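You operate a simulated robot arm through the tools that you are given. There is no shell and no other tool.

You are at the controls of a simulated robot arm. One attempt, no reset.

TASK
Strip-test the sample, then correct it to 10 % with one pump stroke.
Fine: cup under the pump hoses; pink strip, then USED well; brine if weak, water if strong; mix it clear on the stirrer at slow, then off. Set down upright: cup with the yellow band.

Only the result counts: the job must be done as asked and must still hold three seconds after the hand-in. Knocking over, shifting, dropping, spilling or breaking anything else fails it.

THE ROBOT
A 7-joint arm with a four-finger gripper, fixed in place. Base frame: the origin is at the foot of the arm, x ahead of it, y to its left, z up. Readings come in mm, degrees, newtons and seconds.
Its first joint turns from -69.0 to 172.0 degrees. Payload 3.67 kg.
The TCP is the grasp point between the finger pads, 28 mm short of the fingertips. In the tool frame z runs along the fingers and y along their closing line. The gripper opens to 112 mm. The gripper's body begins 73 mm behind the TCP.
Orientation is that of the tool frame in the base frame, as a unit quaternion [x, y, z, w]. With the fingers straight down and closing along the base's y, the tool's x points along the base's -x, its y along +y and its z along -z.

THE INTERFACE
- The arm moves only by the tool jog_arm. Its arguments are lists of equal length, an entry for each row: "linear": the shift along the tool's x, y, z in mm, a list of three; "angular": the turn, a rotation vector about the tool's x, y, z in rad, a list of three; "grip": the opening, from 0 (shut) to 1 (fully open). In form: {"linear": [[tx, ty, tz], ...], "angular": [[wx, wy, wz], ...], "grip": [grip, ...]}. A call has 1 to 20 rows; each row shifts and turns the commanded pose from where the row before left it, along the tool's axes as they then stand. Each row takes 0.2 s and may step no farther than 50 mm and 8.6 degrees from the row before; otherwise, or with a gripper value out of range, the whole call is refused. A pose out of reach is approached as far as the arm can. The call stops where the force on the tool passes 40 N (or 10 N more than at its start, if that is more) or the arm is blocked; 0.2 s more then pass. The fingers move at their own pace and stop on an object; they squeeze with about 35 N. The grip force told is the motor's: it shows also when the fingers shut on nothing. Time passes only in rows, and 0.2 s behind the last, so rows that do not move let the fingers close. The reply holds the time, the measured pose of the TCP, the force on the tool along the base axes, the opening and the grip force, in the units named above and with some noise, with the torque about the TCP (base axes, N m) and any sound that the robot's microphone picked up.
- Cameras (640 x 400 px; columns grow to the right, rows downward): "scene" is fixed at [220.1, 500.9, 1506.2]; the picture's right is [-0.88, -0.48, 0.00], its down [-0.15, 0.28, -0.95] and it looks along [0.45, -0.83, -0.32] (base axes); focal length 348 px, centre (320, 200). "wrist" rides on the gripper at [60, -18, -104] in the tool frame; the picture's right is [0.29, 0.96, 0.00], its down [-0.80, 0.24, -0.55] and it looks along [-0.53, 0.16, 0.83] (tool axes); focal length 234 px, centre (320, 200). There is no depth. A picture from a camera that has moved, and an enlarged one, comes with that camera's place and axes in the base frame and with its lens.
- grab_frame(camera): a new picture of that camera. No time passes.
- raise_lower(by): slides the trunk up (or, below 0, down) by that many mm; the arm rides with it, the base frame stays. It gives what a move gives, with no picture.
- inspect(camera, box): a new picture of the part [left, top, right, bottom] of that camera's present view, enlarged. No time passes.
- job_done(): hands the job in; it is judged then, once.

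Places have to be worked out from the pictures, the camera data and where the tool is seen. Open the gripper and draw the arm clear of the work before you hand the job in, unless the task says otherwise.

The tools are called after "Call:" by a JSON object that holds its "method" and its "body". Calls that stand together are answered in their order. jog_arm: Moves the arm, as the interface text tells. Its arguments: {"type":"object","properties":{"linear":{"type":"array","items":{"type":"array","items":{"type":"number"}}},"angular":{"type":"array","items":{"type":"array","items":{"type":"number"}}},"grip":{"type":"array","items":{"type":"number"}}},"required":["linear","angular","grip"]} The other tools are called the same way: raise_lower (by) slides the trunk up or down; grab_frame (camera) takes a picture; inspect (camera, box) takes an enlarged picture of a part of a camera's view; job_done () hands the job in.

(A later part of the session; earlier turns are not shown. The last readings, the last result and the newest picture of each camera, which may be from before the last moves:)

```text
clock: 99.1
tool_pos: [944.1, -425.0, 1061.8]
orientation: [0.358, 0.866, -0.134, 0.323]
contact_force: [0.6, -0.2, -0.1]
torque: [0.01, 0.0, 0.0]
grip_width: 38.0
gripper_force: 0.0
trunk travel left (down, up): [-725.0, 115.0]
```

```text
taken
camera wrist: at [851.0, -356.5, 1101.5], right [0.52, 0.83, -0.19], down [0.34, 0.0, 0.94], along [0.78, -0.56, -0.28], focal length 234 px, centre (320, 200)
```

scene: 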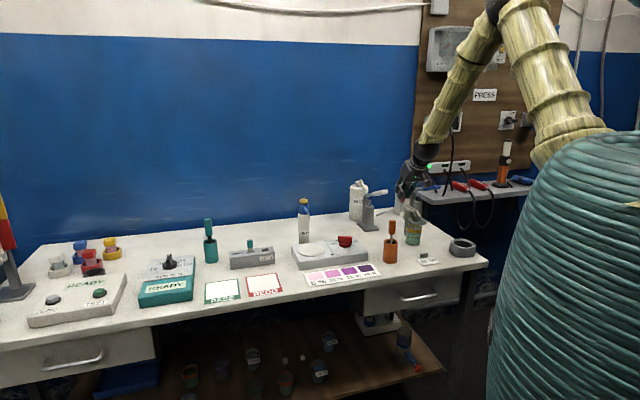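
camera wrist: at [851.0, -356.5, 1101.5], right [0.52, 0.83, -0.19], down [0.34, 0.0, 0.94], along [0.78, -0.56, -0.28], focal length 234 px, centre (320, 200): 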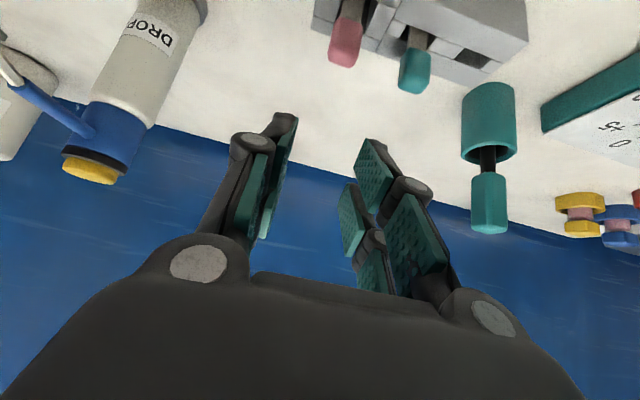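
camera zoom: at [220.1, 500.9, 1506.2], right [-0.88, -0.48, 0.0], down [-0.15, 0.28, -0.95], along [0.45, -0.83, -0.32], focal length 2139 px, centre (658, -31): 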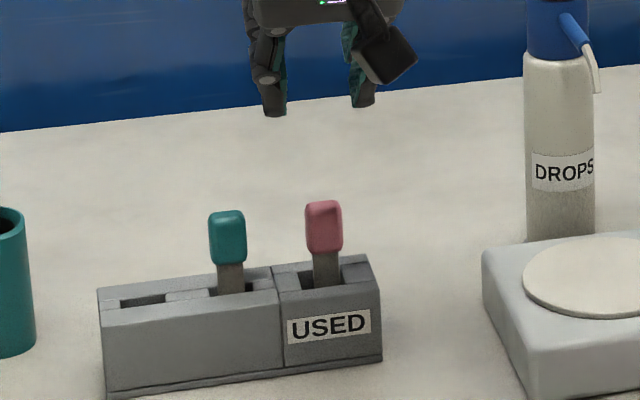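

The strip is standing in the USED well. Next is the WATER pump: I'll back off and traverse to e≈-120 to view its lever with the wrist camera.

Call:
{"method": "jog_arm", "body": {"linear": [[0.3, 0, -40], [0.3, 0, -40], [0, -41, 0], [0, -41, 0], [0, -41, 0], [0, -41, 0], [0, -41, 0], [0, -41, 0], [0, -41, 0], [0, -41, 0], [0, -41, 0], [0, -41, 0], [0, -41, 0], [0, 0, 0], [0, 0, 0]], "angular": [[0, 0, 0], [0, 0, 0], [0, 0, 0], [0, 0, 0], [0, 0, 0], [0, 0, 0], [0, 0, 0], [0, 0, 0], [0, 0, 0], [0, 0, 0], [0, 0, 0], [0, 0, 0], [0, 0, 0], [0, 0, 0], [0, 0, 0]], "grip": [0.34, 0.34, 0.3, 0.2, 0.1, 0, 0, 0, 0, 0, 0, 0, 0, 0, 0]}}

Call:
{"method": "grab_frame", "body": {"camera": "wrist"}}

Call:
{"method": "inspect", "body": {"camera": "scene", "box": [335, 160, 455, 250]}}

```text
clock: 102.3
tool_pos: [583.4, -711.3, 1120.9]
orientation: [0.359, 0.865, -0.133, 0.323]
contact_force: [-0.9, -0.3, 0.5]
torque: [0.04, 0.0, -0.01]
grip_width: 0.2
gripper_force: 35.0
trunk travel left (down, up): [-725.0, 115.0]
```

```text
taken
camera wrist: at [490.6, -641.8, 1160.4], right [0.52, 0.83, -0.19], down [0.34, 0.0, 0.94], along [0.78, -0.56, -0.28], focal length 234 px, centre (320, 200)
```

wrist: 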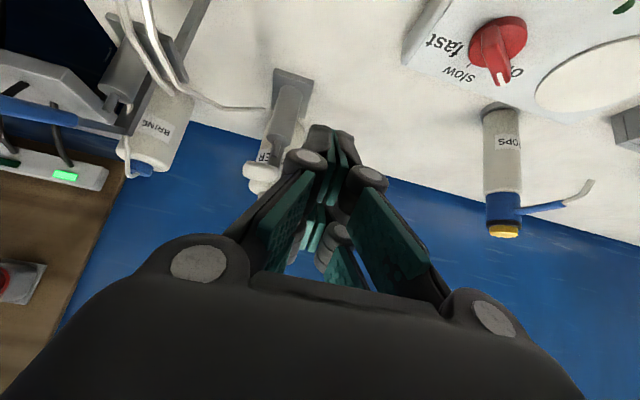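

```text
4.44 times, centred on (395, 205) of scene
camera zoom: at [220.1, 500.9, 1506.2], right [-0.88, -0.48, 0.0], down [-0.15, 0.28, -0.95], along [0.45, -0.83, -0.32], focal length 1545 px, centre (-13, 178)
```

zoom: 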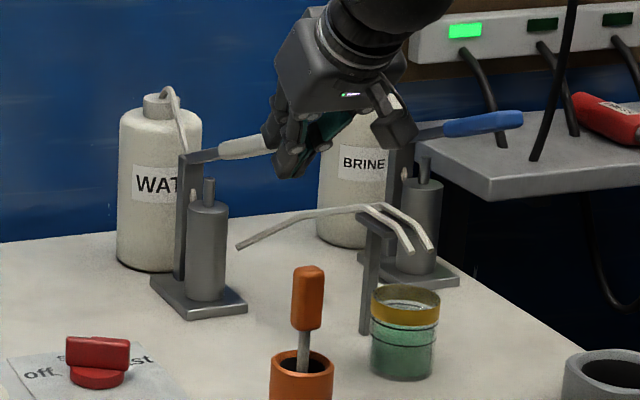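

The gripper is closed. I'll zoom in on the WATER pump and lever from here.

Call:
{"method": "inspect", "body": {"camera": "wrist", "box": [200, 50, 360, 210]}}

Call:
{"method": "inspect", "body": {"camera": "scene", "box": [345, 170, 415, 240]}}

```text
2.50 times, centred on (280, 130) of wrist
camera zoom: at [490.6, -641.8, 1160.4], right [0.52, 0.83, -0.19], down [0.34, 0.0, 0.94], along [0.78, -0.56, -0.28], focal length 585 px, centre (420, 375)
```

zoom: 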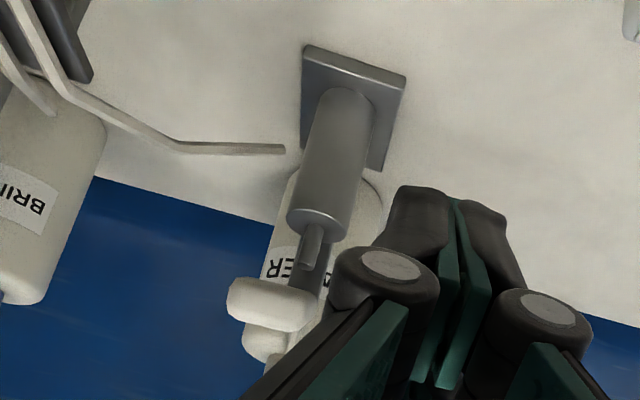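

```text
5.71 times, centred on (380, 205) of scene
camera zoom: at [220.1, 500.9, 1506.2], right [-0.88, -0.48, 0.0], down [-0.15, 0.28, -0.95], along [0.45, -0.83, -0.32], focal length 1986 px, centre (-23, 171)
```

zoom: 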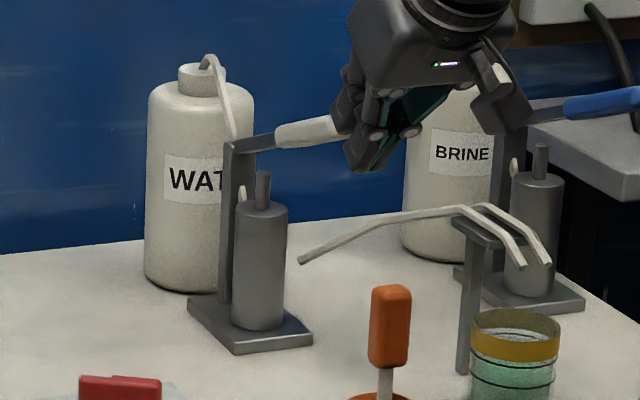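

From this view the WATER lever points toward the front: its free end is near n≈1026, e≈-134, z≈1084, with the pivot behind the cylinder. I'll take a second view from e≈-10 and higher to triangulate the handle precisely.

Call:
{"method": "jog_arm", "body": {"linear": [[-16.4, 27, -18.9], [-16.4, 27, -18.9], [-6.6, 27, -7.5], [0, 0, 0], [0, 0, 0]], "angular": [[0, 0, 0], [0, 0, 0], [0, 0, 0], [0, 0, 0], [0, 0, 0]], "grip": [0, 0, 0, 0, 0]}}

Call:
{"method": "inspect", "body": {"camera": "wrist", "box": [100, 30, 340, 250]}}

Call:
{"method": "grab_frame", "body": {"camera": "wrist"}}

```text
clock: 103.5
tool_pos: [643.9, -650.3, 1183.3]
orientation: [0.359, 0.866, -0.133, 0.322]
contact_force: [0.1, 0.0, 0.3]
torque: [-0.03, 0.0, -0.02]
grip_width: 0.0
gripper_force: 35.0
trunk travel left (down, up): [-725.0, 115.0]
```

```text
1.82 times, centred on (220, 140) of wrist
camera zoom: at [551.3, -582.7, 1222.8], right [0.52, 0.83, -0.19], down [0.34, 0.0, 0.94], along [0.78, -0.56, -0.28], focal length 426 px, centre (502, 309)
```

zoom: 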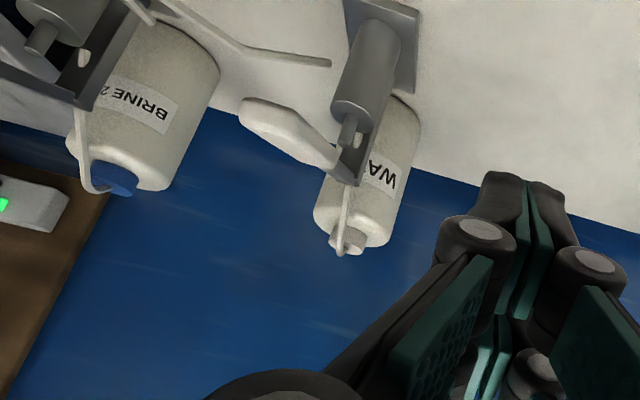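

```text
taken
camera wrist: at [551.3, -582.7, 1222.8], right [0.52, 0.83, -0.19], down [0.34, 0.0, 0.94], along [0.78, -0.56, -0.28], focal length 234 px, centre (320, 200)
```

wrist: 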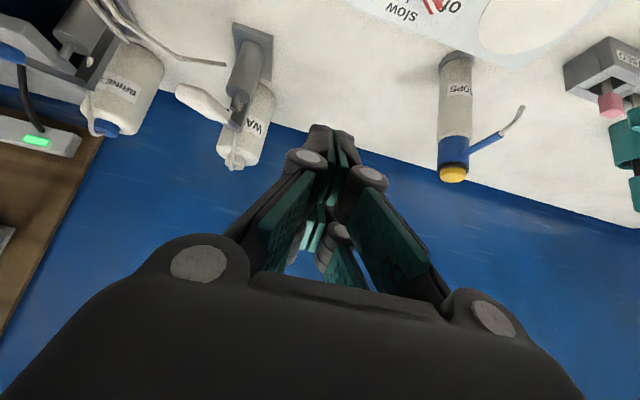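

Two-view triangulation puts the lever's free end at about n≈1027, e≈-140, z≈1082, with the white handle running back to about n≈1111, e≈-120, z≈1046. I'll position the closed fingertips above the handle about 18 mm in from its end, still clear of it.

Call:
{"method": "jog_arm", "body": {"linear": [[0, 0, 0], [0, 0, 0], [-21.5, -26.3, 17.7], [-21.5, -26.3, 17.7], [-21.5, -26.3, 17.7], [-21.5, -26.3, 17.7], [-21.5, -26.3, 17.7], [0, 0, 0], [0, 0, 0]], "angular": [[0, 0.095, 0], [0, 0.095, 0], [0, 0, 0], [0, 0, 0], [0, 0, 0], [0, 0, 0], [0, 0, 0], [0, 0, 0], [0, 0, 0]], "grip": [0, 0, 0, 0, 0, 0, 0, 0, 0]}}

Call:
{"method": "grab_frame", "body": {"camera": "wrist"}}

Call:
{"method": "inspect", "body": {"camera": "scene", "box": [345, 150, 435, 240]}}

```text
clock: 105.5
tool_pos: [646.9, -835.9, 1163.4]
orientation: [0.369, 0.892, -0.1, 0.24]
contact_force: [-0.1, -0.5, 0.8]
torque: [0.05, 0.08, -0.02]
grip_width: 0.0
gripper_force: 35.1
trunk travel left (down, up): [-725.0, 115.0]
```

```text
taken
camera wrist: at [560.0, -775.2, 1222.5], right [0.5, 0.85, -0.15], down [0.46, -0.12, 0.88], along [0.73, -0.51, -0.45], focal length 234 px, centre (320, 200)
```

wrist: 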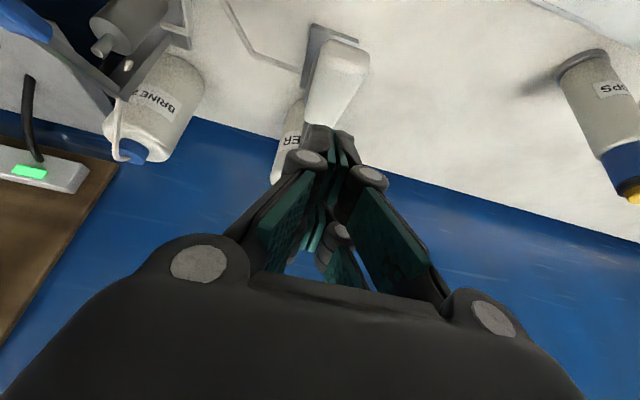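

```text
4.44 times, centred on (390, 195) of scene
camera zoom: at [220.1, 500.9, 1506.2], right [-0.88, -0.48, 0.0], down [-0.15, 0.28, -0.95], along [0.45, -0.83, -0.32], focal length 1545 px, centre (9, 222)
```

zoom: 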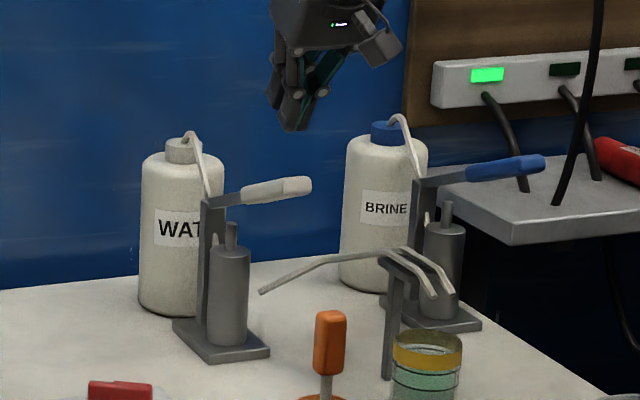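

The fingertips are centred over the handle with about 40 mm of gap. I'll press straight down in small steps; the call stops by itself at the force limit.

Call:
{"method": "jog_arm", "body": {"linear": [[4.0, -1, 6.9], [4.0, -1, 6.9], [4.0, -1, 6.9], [4.0, 0, 6.9], [4.0, 0, 6.9], [3.0, 0, 5.2], [3.0, 0, 5.2], [3.0, 0, 5.2], [3.0, 0, 5.2], [3.0, 0, 5.2], [3.0, 0, 5.2], [3.0, 0, 5.2], [3.0, 0, 5.2], [3.0, 0, 5.2], [3.0, 0, 5.2], [3.0, 0, 5.2], [3.0, 0, 5.2], [3.0, 0, 5.2], [3.0, 0, 5.2], [3.0, 0, 5.2]], "angular": [[0, 0, 0], [0, 0, 0], [0, 0, 0], [0, 0, 0], [0, 0, 0], [0, 0, 0], [0, 0, 0], [0, 0, 0], [0, 0, 0], [0, 0, 0], [0, 0, 0], [0, 0, 0], [0, 0, 0], [0, 0, 0], [0, 0, 0], [0, 0, 0], [0, 0, 0], [0, 0, 0], [0, 0, 0], [0, 0, 0]], "grip": [0, 0, 0, 0, 0, 0, 0, 0, 0, 0, 0, 0, 0, 0, 0, 0, 0, 0, 0, 0]}}

Call:
{"method": "inspect", "body": {"camera": "scene", "box": [345, 150, 435, 240]}}

Call:
{"method": "grab_frame", "body": {"camera": "wrist"}}

```text
clock: 109.7
tool_pos: [646.6, -841.0, 1029.5]
orientation: [0.37, 0.892, -0.099, 0.239]
contact_force: [-1.9, 0.3, 3.6]
torque: [0.06, 0.07, 0.02]
grip_width: 6.0
gripper_force: 35.8
trunk travel left (down, up): [-725.0, 115.0]
```

```text
4.44 times, centred on (390, 195) of scene
camera zoom: at [220.1, 500.9, 1506.2], right [-0.88, -0.48, 0.0], down [-0.15, 0.28, -0.95], along [0.45, -0.83, -0.32], focal length 1545 px, centre (9, 222)
```

zoom: 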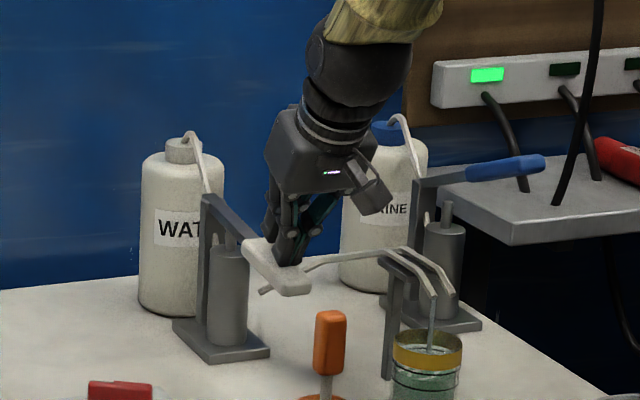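

```text
taken
camera wrist: at [559.1, -780.3, 1089.5], right [0.5, 0.85, -0.14], down [0.46, -0.12, 0.88], along [0.73, -0.51, -0.45], focal length 234 px, centre (320, 200)
```

wrist: 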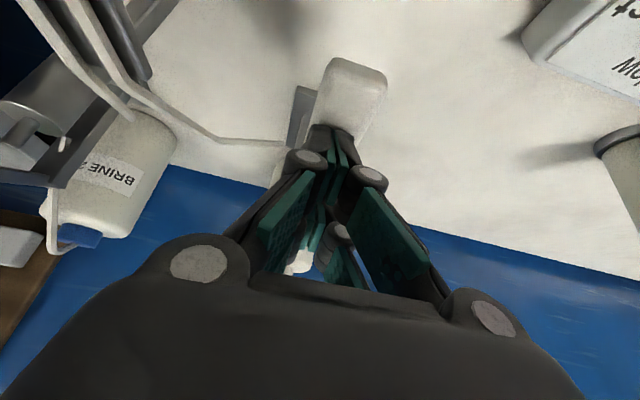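

Water is streaming into the cup and the lever has come down about 93 mm with low force. I'll continue gently a little further to be sure the stroke reaches its end stop.

Call:
{"method": "jog_arm", "body": {"linear": [[2.0, 0, 3.46], [2.0, 0, 3.46], [2.0, 0, 3.46], [0, 0, 0]], "angular": [[0, 0, 0], [0, 0, 0], [0, 0, 0], [0, 0, 0]], "grip": [0, 0, 0, 0]}}

Call:
{"method": "inspect", "body": {"camera": "scene", "box": [345, 170, 435, 250]}}

Call:
{"method": "inspect", "body": {"camera": "wrist", "box": [240, 30, 440, 200]}}

```text
clock: 110.7
tool_pos: [645.3, -840.5, 1016.4]
orientation: [0.369, 0.892, -0.099, 0.24]
contact_force: [0.5, -0.9, 5.5]
torque: [0.01, 0.03, 0.02]
grip_width: 6.2
gripper_force: 36.2
trunk travel left (down, up): [-725.0, 115.0]
```

```text
5.00 times, centred on (390, 210) of scene
camera zoom: at [220.1, 500.9, 1506.2], right [-0.88, -0.48, 0.0], down [-0.15, 0.28, -0.95], along [0.45, -0.83, -0.32], focal length 1738 px, centre (-30, 150)
```

zoom: 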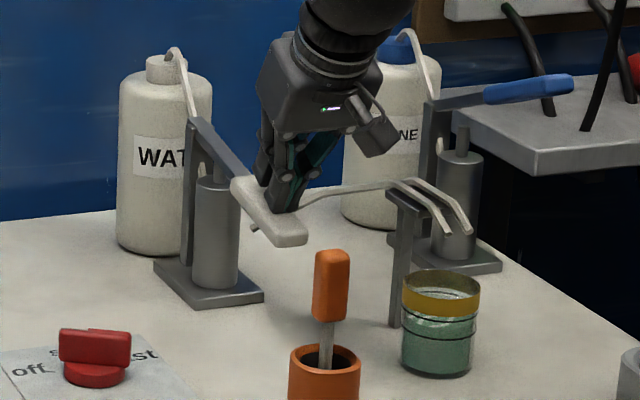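

```text
2.35 times, centred on (340, 115) of wrist
camera zoom: at [559.5, -780.3, 1077.4], right [0.5, 0.85, -0.14], down [0.46, -0.12, 0.88], along [0.73, -0.51, -0.45], focal length 551 px, centre (273, 400)
```

zoom: 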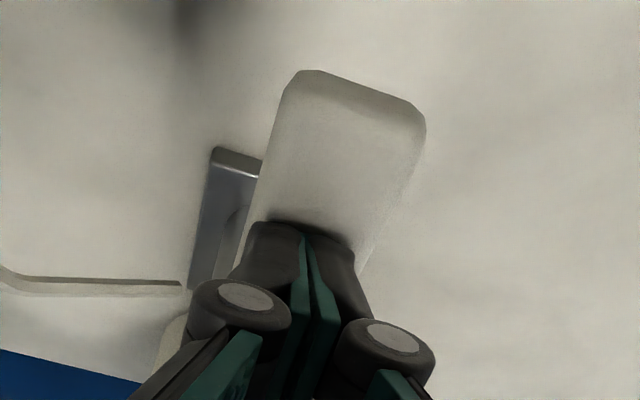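

The stream has stopped and the level has risen toward the upper line, so one stroke is delivered. I'll lift straight up to release the lever.

Call:
{"method": "jog_arm", "body": {"linear": [[-10, 0, -17.3], [-10, 0, -17.3], [-10, 0, -17.3], [-10, 0, -17.3], [-10, 0, -17.3], [-10, 0, -17.3], [-10, 0, -17.3], [-10, 0, -17.3], [0, 0, 0], [0, 0, 0]], "angular": [[0, 0, 0], [0, 0, 0], [0, 0, 0], [0, 0, 0], [0, 0, 0], [0, 0, 0], [0, 0, 0], [0, 0, 0], [0, 0, 0], [0, 0, 0]], "grip": [0, 0, 0, 0, 0, 0, 0, 0, 0, 0]}}

Call:
{"method": "inspect", "body": {"camera": "scene", "box": [345, 160, 445, 250]}}

Call:
{"method": "inspect", "body": {"camera": "scene", "box": [400, 205, 440, 250]}}

```text
clock: 112.9
tool_pos: [646.3, -842.8, 1177.3]
orientation: [0.369, 0.893, -0.099, 0.239]
contact_force: [-0.3, -0.9, -0.9]
torque: [-0.02, -0.01, 0.02]
grip_width: 0.0
gripper_force: 35.7
trunk travel left (down, up): [-725.0, 115.0]
```

```text
4.44 times, centred on (395, 205) of scene
camera zoom: at [220.1, 500.9, 1506.2], right [-0.88, -0.48, 0.0], down [-0.15, 0.28, -0.95], along [0.45, -0.83, -0.32], focal length 1545 px, centre (-13, 178)
```

zoom: 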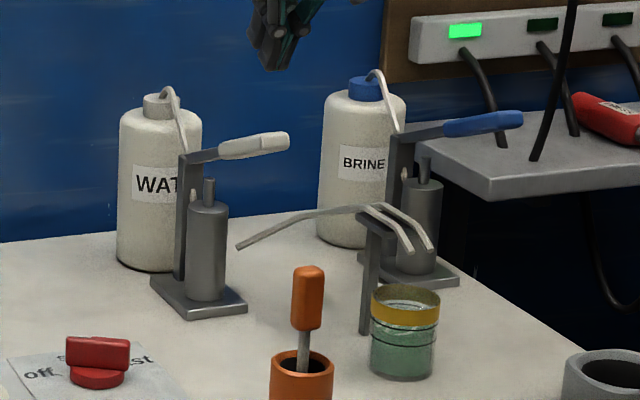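

```text
8.89 times, centred on (420, 228) of scene
camera zoom: at [220.1, 500.9, 1506.2], right [-0.88, -0.48, 0.0], down [-0.15, 0.28, -0.95], along [0.45, -0.83, -0.32], focal length 3090 px, centre (-569, -44)
```

zoom: 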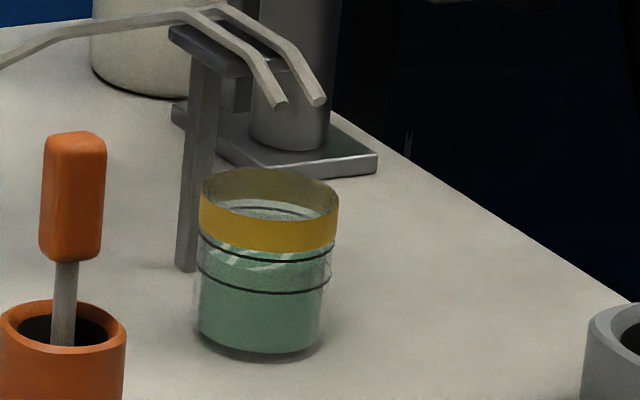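

The lever sprang back and the liquid shows unmixed streaks at the higher level, so exactly one water stroke went in. Next I'll take the cup. I'll retreat to the front, shift to e≈-251, tilt to 55° and open the gripper to about 90 mm.

Call:
{"method": "jog_arm", "body": {"linear": [[34.6, 0, -20], [34.6, 0, -20], [34.6, 0, -20], [34.6, 0, -20], [34.6, 0, -20], [0, -37.5, 0], [0, -37.5, 0], [0, -37.5, 0], [0, 0, 0], [0, 0, 0], [0, 0, 0], [0, 0, 0], [0, 0, 0], [0, 0, 0]], "angular": [[0, 0, 0], [0, 0, 0], [0, 0, 0], [0, 0, 0], [0, 0, 0], [0, 0, 0], [0, 0, 0], [0, 0, 0], [0, -0.109, 0], [0, -0.109, 0], [0, -0.109, 0], [0, -0.109, 0], [0, 0, 0], [0, 0, 0]], "grip": [0, 0, 0, 0, 0, 0.2, 0.4, 0.6, 0.8, 0.8, 0.8, 0.8, 0.8, 0.8]}}

Call:
{"method": "grab_frame", "body": {"camera": "wrist"}}

Call:
{"method": "grab_frame", "body": {"camera": "scene"}}

```text
clock: 115.9
tool_pos: [433.1, -768.0, 1173.3]
orientation: [0.347, 0.847, -0.133, 0.38]
contact_force: [0.6, -0.1, -0.2]
torque: [0.01, 0.06, -0.07]
grip_width: 89.7
gripper_force: 0.0
out of reach, approached as far as the arm can: row 9, 10
trunk travel left (down, up): [-725.0, 115.0]
```

```text
taken
camera wrist: at [335.3, -700.7, 1198.2], right [0.52, 0.83, -0.17], down [0.23, 0.06, 0.97], along [0.82, -0.55, -0.16], focal length 234 px, centre (320, 200)
```

wrist: 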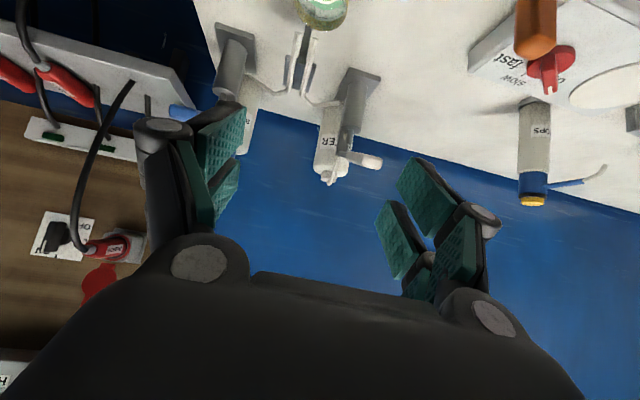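

```text
taken
```

scene: 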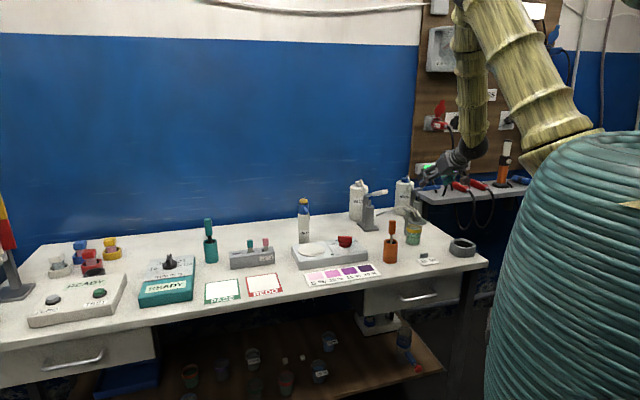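

The arm strains at that height, with the orientation slightly off from the command. Going lower should restore it, so I'll descend about 150 mm while staying in front of the cup and check.

Call:
{"method": "jog_arm", "body": {"linear": [[29.3, 0, 23.6], [29.3, 0, 23.6], [29.3, 0, 23.6], [29.3, 0, 23.6], [0, 0, 0], [0, 0, 0]], "angular": [[0, 0, 0], [0, 0, 0], [0, 0, 0], [0, 0, 0], [0, 0, 0], [0, 0, 0]], "grip": [0.8, 0.8, 0.8, 0.8, 0.8, 0.8]}}

Call:
{"method": "grab_frame", "body": {"camera": "wrist"}}

```text
clock: 117.3
tool_pos: [430.0, -757.9, 1022.4]
orientation: [0.347, 0.847, -0.132, 0.381]
contact_force: [-0.5, 0.0, 0.2]
torque: [-0.01, 0.02, 0.01]
grip_width: 89.7
gripper_force: 0.0
trunk travel left (down, up): [-725.0, 115.0]
```

```text
taken
camera wrist: at [331.0, -691.3, 1047.0], right [0.52, 0.83, -0.17], down [0.23, 0.06, 0.97], along [0.82, -0.55, -0.16], focal length 234 px, centre (320, 200)
```

wrist: 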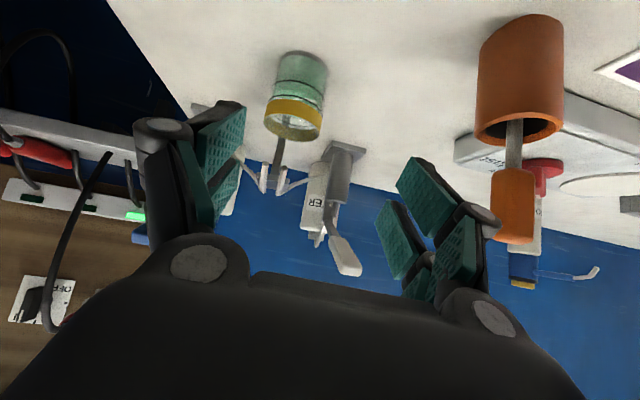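

The commanded pose was re-based to the clipped one, so the orientation is about 8° off. I'll apply the corrective rotation (tool-frame vector ≈ [0.0455, -0.131, -0.016]) here at the lower height and check.

Call:
{"method": "jog_arm", "body": {"linear": [[0, 0, 0], [0, 0, 0], [0, 0, 0], [0, 0, 0]], "angular": [[0.0228, -0.0656, -0.0079], [0.0228, -0.0656, -0.0079], [0, 0, 0], [0, 0, 0]], "grip": [0.8, 0.8, 0.8, 0.8]}}

```text
clock: 118.3
tool_pos: [429.5, -758.5, 1022.9]
orientation: [0.34, 0.819, -0.177, 0.427]
contact_force: [-0.1, 0.0, -0.4]
torque: [-0.01, 0.0, -0.01]
grip_width: 89.7
gripper_force: 0.0
trunk travel left (down, up): [-725.0, 115.0]
```

The orientation is now exactly 55° tilt. I'll move down and forward to a pre-grasp in front of the cup at z≈925 and verify alignment.

Call:
{"method": "jog_arm", "body": {"linear": [[13.6, -4.7, 23.3], [13.6, -4.7, 23.3], [13.6, -4.7, 23.3], [13.6, -4.7, 23.3], [0, 0, 0], [0, 0, 0]], "angular": [[0, 0, 0], [0, 0, 0], [0, 0, 0], [0, 0, 0], [0, 0, 0], [0, 0, 0]], "grip": [0.8, 0.8, 0.8, 0.8, 0.8, 0.8]}}

Call:
{"method": "grab_frame", "body": {"camera": "wrist"}}

Call:
{"method": "inspect", "body": {"camera": "scene", "box": [380, 180, 470, 270]}}

```text
clock: 119.7
tool_pos: [448.8, -805.5, 924.5]
orientation: [0.34, 0.819, -0.177, 0.427]
contact_force: [-0.2, -0.4, 0.2]
torque: [-0.02, 0.0, 0.0]
grip_width: 89.8
gripper_force: 0.0
trunk travel left (down, up): [-725.0, 115.0]
```

```text
taken
camera wrist: at [350.6, -733.3, 935.1], right [0.56, 0.79, -0.23], down [0.17, 0.17, 0.97], along [0.81, -0.59, -0.04], focal length 234 px, centre (320, 200)
```

wrist: 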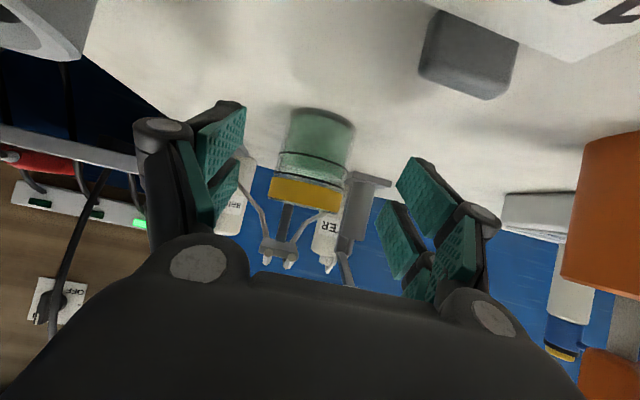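

```text
4.44 times, centred on (425, 225) of scene
camera zoom: at [220.1, 500.9, 1506.2], right [-0.88, -0.48, 0.0], down [-0.15, 0.28, -0.95], along [0.45, -0.83, -0.32], focal length 1545 px, centre (-147, 89)
```

zoom: 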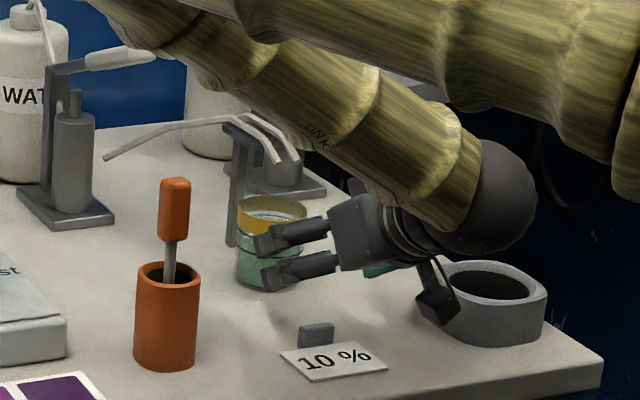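

The cup is centred between the open fingers (axis e≈-251.5, TCP e=-252). I'll lower to z≈909 and slide straight in to n≈970 around the cup.

Call:
{"method": "jog_arm", "body": {"linear": [[12.7, 0, 8.9], [-9.64, 0.1, 13.76], [-9.64, 0.1, 13.76], [-9.64, 0.1, 13.76], [-9.64, 0.1, 13.76], [-9.64, 0.1, 13.76], [0, 0, 0], [0, 0, 0]], "angular": [[0, 0, 0], [0, 0, 0], [0, 0, 0], [0, 0, 0], [0, 0, 0], [0, 0, 0], [0, 0, 0], [0, 0, 0]], "grip": [0.8, 0.8, 0.8, 0.8, 0.8, 0.8, 0.8, 0.8]}}

Call:
{"method": "grab_frame", "body": {"camera": "wrist"}}

Call:
{"method": "inspect", "body": {"camera": "scene", "box": [390, 190, 460, 260]}}

```text
clock: 121.5
tool_pos: [506.9, -863.1, 911.2]
orientation: [0.34, 0.818, -0.178, 0.428]
contact_force: [0.0, -0.6, 0.5]
torque: [0.0, 0.01, -0.01]
grip_width: 89.5
gripper_force: 0.0
trunk travel left (down, up): [-725.0, 115.0]
```

```text
taken
camera wrist: at [409.4, -790.6, 920.4], right [0.56, 0.79, -0.24], down [0.17, 0.17, 0.97], along [0.81, -0.59, -0.04], focal length 234 px, centre (320, 200)
```

wrist: 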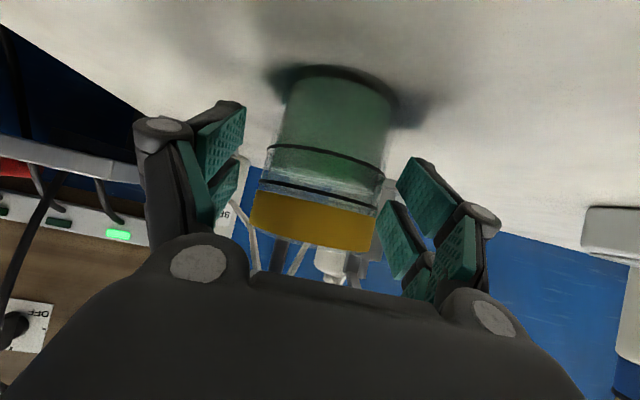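

```text
5.71 times, centred on (425, 225) of scene
camera zoom: at [220.1, 500.9, 1506.2], right [-0.88, -0.48, 0.0], down [-0.15, 0.28, -0.95], along [0.45, -0.83, -0.32], focal length 1986 px, centre (-280, 57)
```

zoom: 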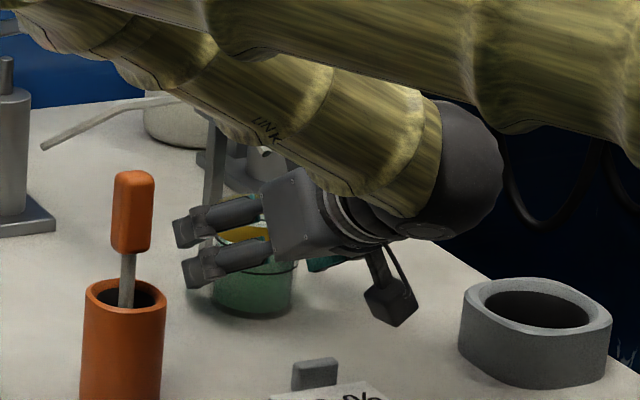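

No contact so far, and the cup is centred between the pads. I'll close gently around it.

Call:
{"method": "jog_arm", "body": {"linear": [[0, 0, 0], [0, 0, 0], [0, 0, 0], [0, 0, 0], [0, 0, 0], [0, 0, 0], [0, 0, 0], [0, 0, 0], [0, 0, 0]], "angular": [[0, 0, 0], [0, 0, 0], [0, 0, 0], [0, 0, 0], [0, 0, 0], [0, 0, 0], [0, 0, 0], [0, 0, 0], [0, 0, 0]], "grip": [0.74, 0.69, 0.65, 0.61, 0.58, 0.55, 0.52, 0.48, 0.48]}}

Call:
{"method": "inspect", "body": {"camera": "wrist", "box": [180, 40, 480, 290]}}

Call:
{"method": "inspect", "body": {"camera": "scene", "box": [390, 190, 460, 260]}}

```text
clock: 123.5
tool_pos: [507.5, -862.3, 910.5]
orientation: [0.339, 0.819, -0.177, 0.428]
contact_force: [-0.3, 0.0, 0.7]
torque: [0.06, -0.02, -0.01]
grip_width: 56.8
gripper_force: 35.1
trunk travel left (down, up): [-725.0, 115.0]
```

```text
1.60 times, centred on (330, 165) of wrist
camera zoom: at [409.3, -790.5, 920.5], right [0.56, 0.79, -0.24], down [0.17, 0.17, 0.97], along [0.81, -0.59, -0.04], focal length 375 px, centre (304, 256)
```

zoom: 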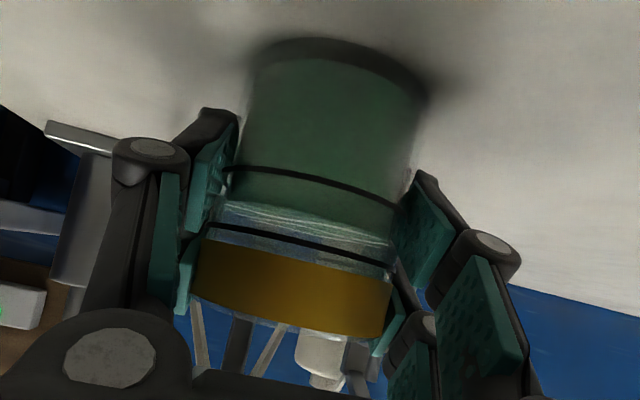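

```text
5.71 times, centred on (425, 225) of scene
camera zoom: at [220.1, 500.9, 1506.2], right [-0.88, -0.48, 0.0], down [-0.15, 0.28, -0.95], along [0.45, -0.83, -0.32], focal length 1986 px, centre (-280, 57)
```

zoom: 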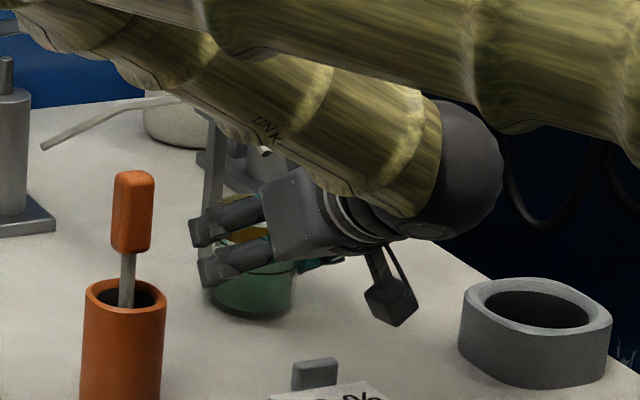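

The cup is held at 56.8 mm with 35 N. I'll lift it 15 mm, well below the hose tips, and draw it slowly straight out toward the front.

Call:
{"method": "jog_arm", "body": {"linear": [[-4.1, 0, -2.9], [-8.2, 0, -5.7], [3.44, 0, -4.9], [6.88, 0, -9.83], [6.88, 0, -9.83], [6.88, 0, -9.83], [6.88, 0, -9.83], [6.88, 0, -9.83], [6.88, 0, -9.83], [6.88, 0, -9.83], [3.44, 0, -4.9], [0, 0, 0], [0, 0, 0]], "angular": [[0, 0, 0], [0, 0, 0], [0, 0, 0], [0, 0, 0], [0, 0, 0], [0, 0, 0], [0, 0, 0], [0, 0, 0], [0, 0, 0], [0, 0, 0], [0, 0, 0], [0, 0, 0], [0, 0, 0]], "grip": [0.48, 0.48, 0.48, 0.48, 0.48, 0.48, 0.48, 0.48, 0.48, 0.48, 0.48, 0.48, 0.48]}}

Call:
{"method": "grab_frame", "body": {"camera": "wrist"}}

Call:
{"method": "inspect", "body": {"camera": "scene", "box": [380, 180, 480, 270]}}

```text
clock: 126.3
tool_pos: [440.3, -794.9, 924.8]
orientation: [0.34, 0.819, -0.177, 0.427]
contact_force: [0.4, -0.1, -3.1]
torque: [-0.01, 0.02, -0.01]
grip_width: 56.9
gripper_force: 35.2
trunk travel left (down, up): [-725.0, 115.0]
```

```text
taken
camera wrist: at [341.3, -723.3, 934.2], right [0.56, 0.79, -0.24], down [0.17, 0.17, 0.97], along [0.81, -0.59, -0.04], focal length 234 px, centre (320, 200)
```

wrist: 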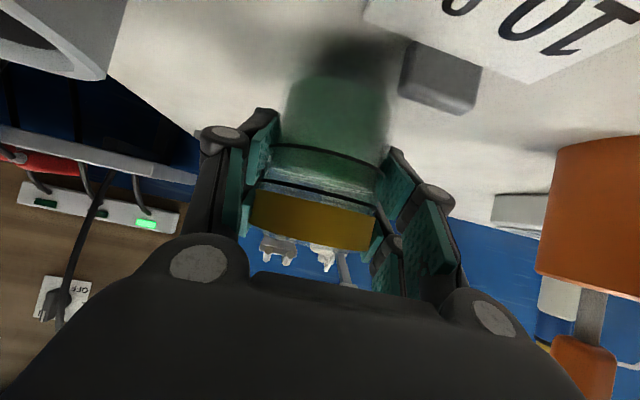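

```text
4.44 times, centred on (430, 225) of scene
camera zoom: at [220.1, 500.9, 1506.2], right [-0.88, -0.48, 0.0], down [-0.15, 0.28, -0.95], along [0.45, -0.83, -0.32], focal length 1545 px, centre (-169, 89)
```

zoom: 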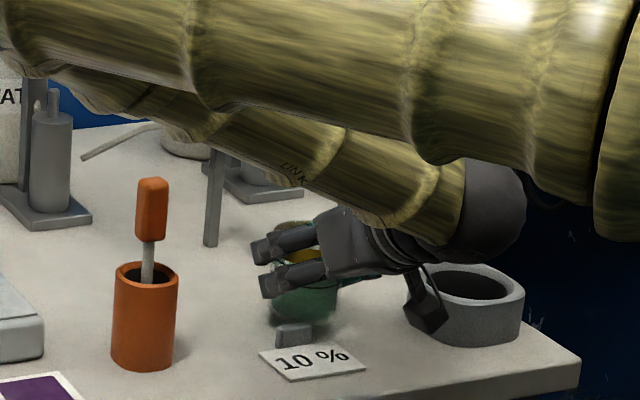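

The cup is lifted (3 N weight) and clear of the hoses. I'll raise it straight up 60 mm, then rise diagonally to z≈1075 while moving toward n≈940, e≈-185, keeping it level.

Call:
{"method": "jog_arm", "body": {"linear": [[-6.1, 0, -4.3], [-12.3, 0, -8.6], [-12.3, 0, -8.6], [-12.3, 0, -8.6], [-12.3, 0, -8.6], [-15.5, 6, -4], [-18.6, 11, 0.4], [-18.6, 11, 0.4], [-18.6, 11, 0.4], [-18.6, 11, 0.4], [-18.6, 11, 0.4], [-9, 5, 0.2], [0, 0, 0], [0, 0, 0]], "angular": [[0, 0, 0], [0, 0, 0], [0, 0, 0], [0, 0, 0], [0, 0, 0], [0, 0, 0], [0, 0, 0], [0, 0, 0], [0, 0, 0], [0, 0, 0], [0, 0, 0], [0, 0, 0], [0, 0, 0], [0, 0, 0]], "grip": [0.48, 0.48, 0.48, 0.48, 0.48, 0.48, 0.48, 0.48, 0.48, 0.48, 0.48, 0.48, 0.48, 0.48]}}

Call:
{"method": "grab_frame", "body": {"camera": "wrist"}}

Call:
{"method": "grab_frame", "body": {"camera": "scene"}}

```text
clock: 129.3
tool_pos: [532.3, -794.6, 1088.4]
orientation: [0.339, 0.819, -0.177, 0.427]
contact_force: [-0.5, 0.5, -2.3]
torque: [0.03, 0.0, -0.02]
grip_width: 56.6
gripper_force: 34.8
trunk travel left (down, up): [-725.0, 115.0]
```

```text
taken
camera wrist: at [434.3, -722.8, 1098.9], right [0.56, 0.79, -0.24], down [0.17, 0.17, 0.97], along [0.81, -0.59, -0.04], focal length 234 px, centre (320, 200)
```

wrist: 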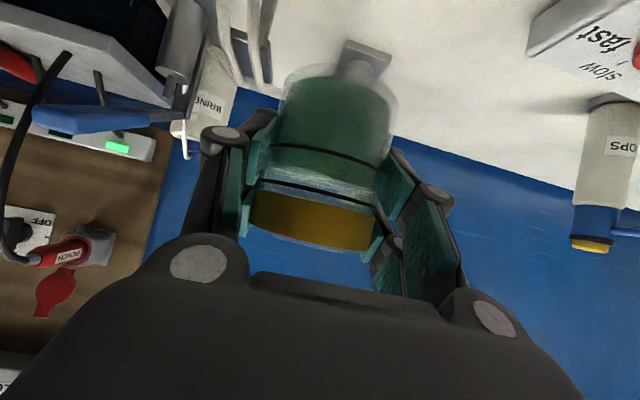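

```text
taken
```

scene: 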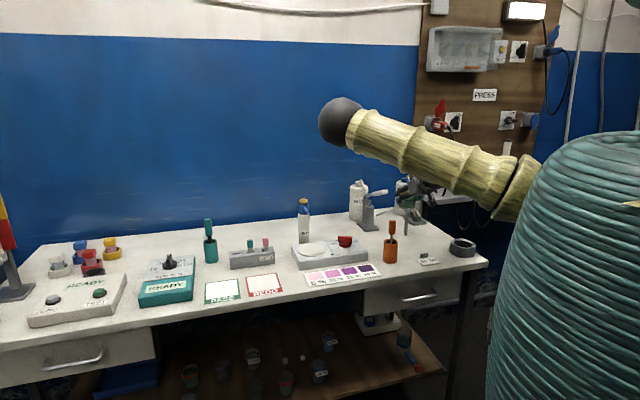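

The cup is level at n=938, e=-185, z=1088. I'll carry it along +e to e≈50, still high.

Call:
{"method": "jog_arm", "body": {"linear": [[0, 8, 0], [0, 16, 0], [0, 20, 0], [0, 20, 0], [0, 20, 0], [0, 20, 0], [0, 20, 0], [0, 20, 0], [0, 20, 0], [0, 20, 0], [0, 20, 0], [0, 16, 0], [0, 10, 0], [0, 5, 0], [0, 0, 0], [0, 0, 0]], "angular": [[0, 0, 0], [0, 0, 0], [0, 0, 0], [0, 0, 0], [0, 0, 0], [0, 0, 0], [0, 0, 0], [0, 0, 0], [0, 0, 0], [0, 0, 0], [0, 0, 0], [0, 0, 0], [0, 0, 0], [0, 0, 0], [0, 0, 0], [0, 0, 0]], "grip": [0.48, 0.48, 0.48, 0.48, 0.48, 0.48, 0.48, 0.48, 0.48, 0.48, 0.48, 0.48, 0.48, 0.48, 0.48, 0.48]}}

Call:
{"method": "grab_frame", "body": {"camera": "wrist"}}

Call:
{"method": "grab_frame", "body": {"camera": "scene"}}

```text
clock: 132.7
tool_pos: [697.9, -630.3, 1089.3]
orientation: [0.34, 0.819, -0.177, 0.428]
contact_force: [-0.1, -0.2, -2.0]
torque: [-0.01, -0.02, -0.02]
grip_width: 56.9
gripper_force: 35.1
trunk travel left (down, up): [-725.0, 115.0]
```

```text
taken
camera wrist: at [600.7, -557.2, 1098.9], right [0.56, 0.79, -0.24], down [0.17, 0.17, 0.97], along [0.81, -0.59, -0.04], focal length 234 px, centre (320, 200)
```

wrist: 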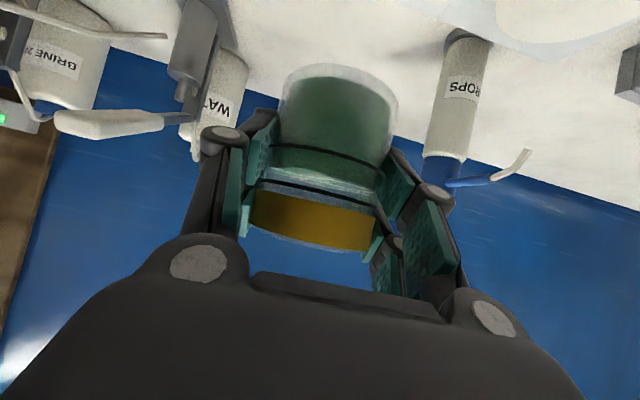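

```text
taken
```

scene: 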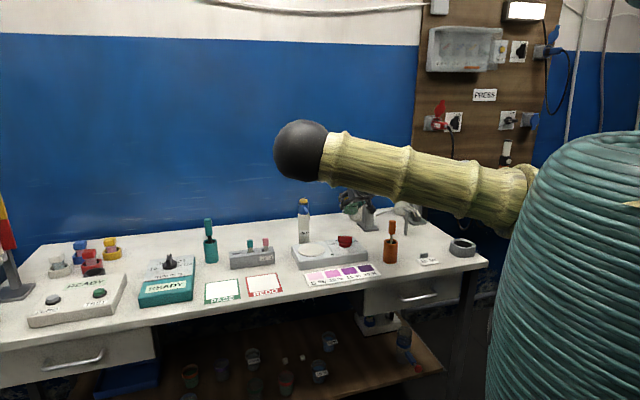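

The cup is at n=939, e=48 and level. I'll draw back to n≈850 while moving to the stirrer's e≈197, so I can slide under the DROPS spout from the front.

Call:
{"method": "jog_arm", "body": {"linear": [[2.9, 8, -4.1], [5.74, 16.5, -8.19], [5.74, 16.5, -8.19], [5.74, 16.5, -8.19], [5.74, 16.5, -8.19], [5.74, 16.5, -8.19], [5.74, 16.5, -8.19], [5.74, 16.5, -8.19], [5.74, 16.5, -8.19], [2.9, 9, -4.1], [0, 0, 0], [0, 0, 0]], "angular": [[0, 0, 0], [0, 0, 0], [0, 0, 0], [0, 0, 0], [0, 0, 0], [0, 0, 0], [0, 0, 0], [0, 0, 0], [0, 0, 0], [0, 0, 0], [0, 0, 0], [0, 0, 0]], "grip": [0.48, 0.48, 0.48, 0.48, 0.48, 0.48, 0.48, 0.48, 0.48, 0.48, 0.48, 0.48]}}

Call:
{"method": "grab_frame", "body": {"camera": "wrist"}}

Call:
{"method": "inspect", "body": {"camera": "scene", "box": [250, 180, 390, 300]}}

```text
clock: 135.3
tool_pos: [746.2, -517.1, 1097.1]
orientation: [0.345, 0.823, -0.175, 0.416]
contact_force: [-0.2, -0.3, -1.9]
torque: [0.0, -0.02, -0.03]
grip_width: 56.9
gripper_force: 35.1
out of reach, approached as far as the arm can: row 7, 8, 9, 10
trunk travel left (down, up): [-725.0, 115.0]
```

```text
taken
camera wrist: at [649.8, -444.1, 1111.0], right [0.56, 0.79, -0.23], down [0.19, 0.15, 0.97], along [0.8, -0.59, -0.07], focal length 234 px, centre (320, 200)
```

wrist: 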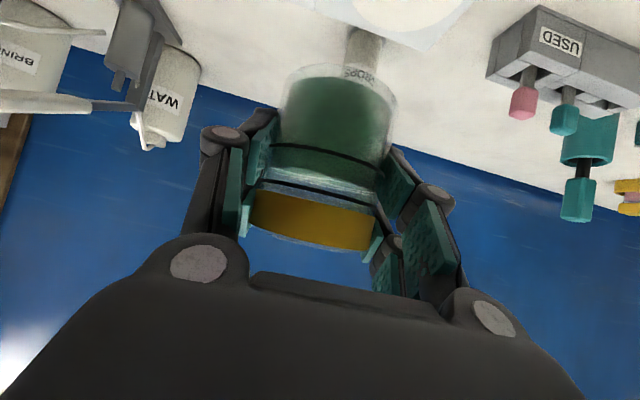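

```text
3.33 times, centred on (320, 240) of scene
camera zoom: at [220.1, 500.9, 1506.2], right [-0.88, -0.48, 0.0], down [-0.15, 0.28, -0.95], along [0.45, -0.83, -0.32], focal length 1159 px, centre (320, 67)
```

zoom: 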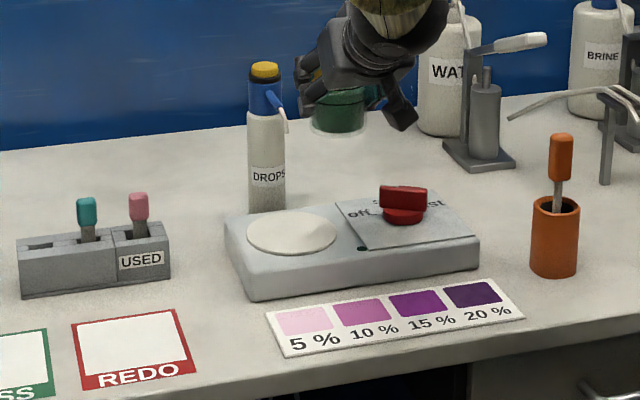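

The arm folded to a limit there, leaving it at n=893, e=162 with the cup about 1.4° off. I'm still clear of the spout, so I'll descend vertically here to bring the rim below spout height and see whether the arm recovers.

Call:
{"method": "jog_arm", "body": {"linear": [[5.6, 0, 4.2], [11.3, 0, 8.3], [11.3, 0, 8.3], [11.3, 0, 8.3], [11.3, 0, 8.3], [11.3, 0, 8.3], [11.3, 0, 8.3], [5.6, 0, 4.2], [0, 0, 0], [0, 0, 0]], "angular": [[0, 0, 0], [0, 0, 0], [0, 0, 0], [0, 0, 0], [0, 0, 0], [0, 0, 0], [0, 0, 0], [0, 0, 0], [0, -0.013, 0], [0, -0.013, 0]], "grip": [0.48, 0.48, 0.48, 0.48, 0.48, 0.48, 0.48, 0.48, 0.48, 0.48]}}

Call:
{"method": "grab_frame", "body": {"camera": "wrist"}}

Call:
{"method": "inspect", "body": {"camera": "scene", "box": [250, 180, 390, 300]}}

```text
clock: 137.5
tool_pos: [763.5, -542.1, 1025.0]
orientation: [0.34, 0.821, -0.174, 0.424]
contact_force: [-0.4, -0.5, -2.0]
torque: [0.01, -0.01, 0.02]
grip_width: 57.2
gripper_force: 35.1
out of reach, approached as far as the arm can: row 2, 3, 4, 5, 6, 7
trunk travel left (down, up): [-725.0, 115.0]
```

```text
taken
camera wrist: at [665.4, -470.6, 1036.6], right [0.56, 0.8, -0.23], down [0.18, 0.16, 0.97], along [0.81, -0.58, -0.05], focal length 234 px, centre (320, 200)
```

wrist: 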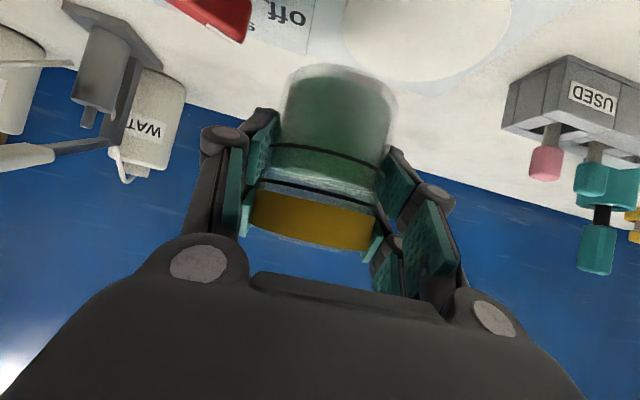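

```text
3.33 times, centred on (320, 240) of scene
camera zoom: at [220.1, 500.9, 1506.2], right [-0.88, -0.48, 0.0], down [-0.15, 0.28, -0.95], along [0.45, -0.83, -0.32], focal length 1159 px, centre (320, 67)
```

zoom: 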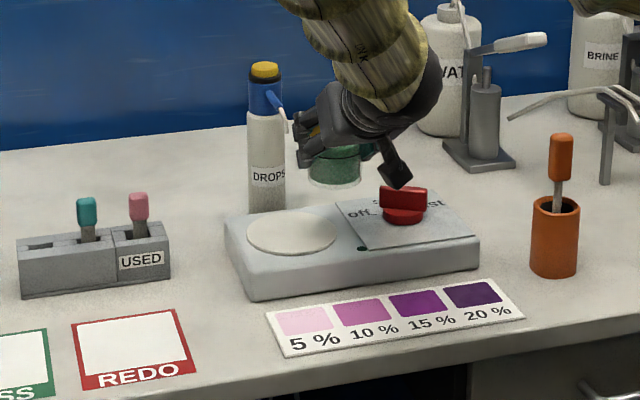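

The jog clips here, but the trunk can lower the whole arm without changing joints. I'll lower the trunk 45 mm, bringing the cup rim to about 999, under the spout's 1018, with the orientation unchanged.

Call:
{"method": "raise_lower", "body": {"by": -45}}

Call:
{"method": "grab_frame", "body": {"camera": "wrist"}}

Call:
{"method": "inspect", "body": {"camera": "scene", "box": [270, 190, 380, 270]}}

```text
clock: 138.4
tool_pos: [763.6, -542.5, 980.1]
orientation: [0.339, 0.821, -0.174, 0.425]
contact_force: [0.3, 0.4, -2.8]
torque: [0.04, 0.03, 0.02]
grip_width: 56.9
gripper_force: 34.8
trunk travel left (down, up): [-680.0, 160.0]
```

```text
taken
camera wrist: at [665.2, -470.6, 992.0], right [0.56, 0.8, -0.23], down [0.18, 0.16, 0.97], along [0.81, -0.58, -0.05], focal length 234 px, centre (320, 200)
```

wrist: 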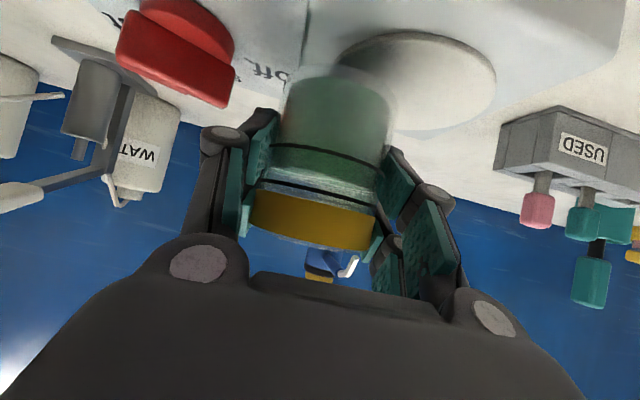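

```text
5.00 times, centred on (325, 230) of scene
camera zoom: at [220.1, 500.9, 1506.2], right [-0.88, -0.48, 0.0], down [-0.15, 0.28, -0.95], along [0.45, -0.83, -0.32], focal length 1738 px, centre (295, 50)
```

zoom: 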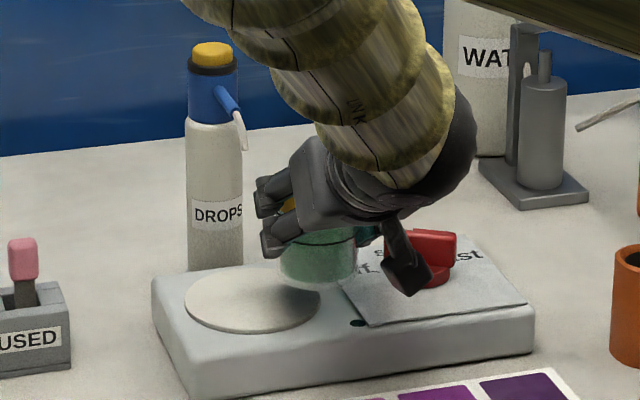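

The rim is now at about z=999. The plate centre works out to n≈945, e≈198, z≈904. I'll slide the cup over the plate under the spout.

Call:
{"method": "jog_arm", "body": {"linear": [[-1.6, 5.2, 2.2], [-3.2, 10.4, 4.5], [-3.2, 10.4, 4.5], [-3.2, 10.4, 4.5], [-1.6, 5.3, 2.2], [0, 0, 0], [0, 0, 0]], "angular": [[0, 0, 0], [0, 0, 0], [0, 0, 0], [0, 0, 0], [0, 0, 0], [0, 0, 0], [0, 0, 0]], "grip": [0.48, 0.48, 0.48, 0.48, 0.48, 0.48, 0.48]}}

Call:
{"method": "grab_frame", "body": {"camera": "wrist"}}

Call:
{"method": "inspect", "body": {"camera": "scene", "box": [270, 190, 380, 270]}}

```text
clock: 140.0
tool_pos: [809.0, -526.9, 980.6]
orientation: [0.34, 0.822, -0.173, 0.423]
contact_force: [0.3, -0.1, -2.5]
torque: [-0.01, 0.04, 0.01]
grip_width: 56.9
gripper_force: 34.9
trunk travel left (down, up): [-680.0, 160.0]
```

```text
taken
camera wrist: at [710.4, -456.2, 992.1], right [0.56, 0.8, -0.23], down [0.18, 0.16, 0.97], along [0.81, -0.58, -0.05], focal length 234 px, centre (320, 200)
```

wrist: 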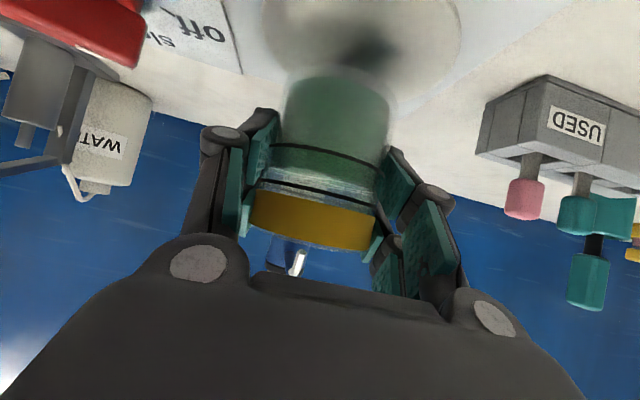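

```text
5.00 times, centred on (325, 230) of scene
camera zoom: at [220.1, 500.9, 1506.2], right [-0.88, -0.48, 0.0], down [-0.15, 0.28, -0.95], along [0.45, -0.83, -0.32], focal length 1738 px, centre (295, 50)
```

zoom: 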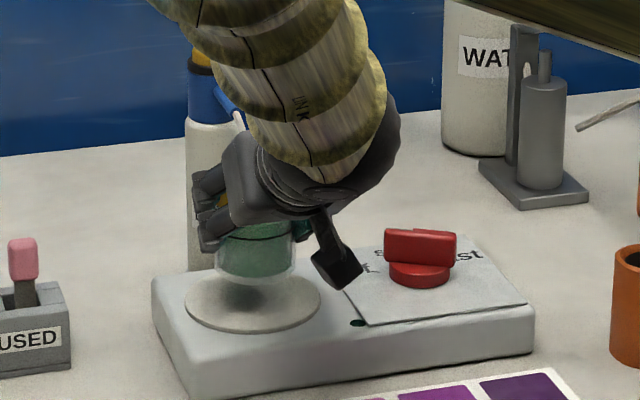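

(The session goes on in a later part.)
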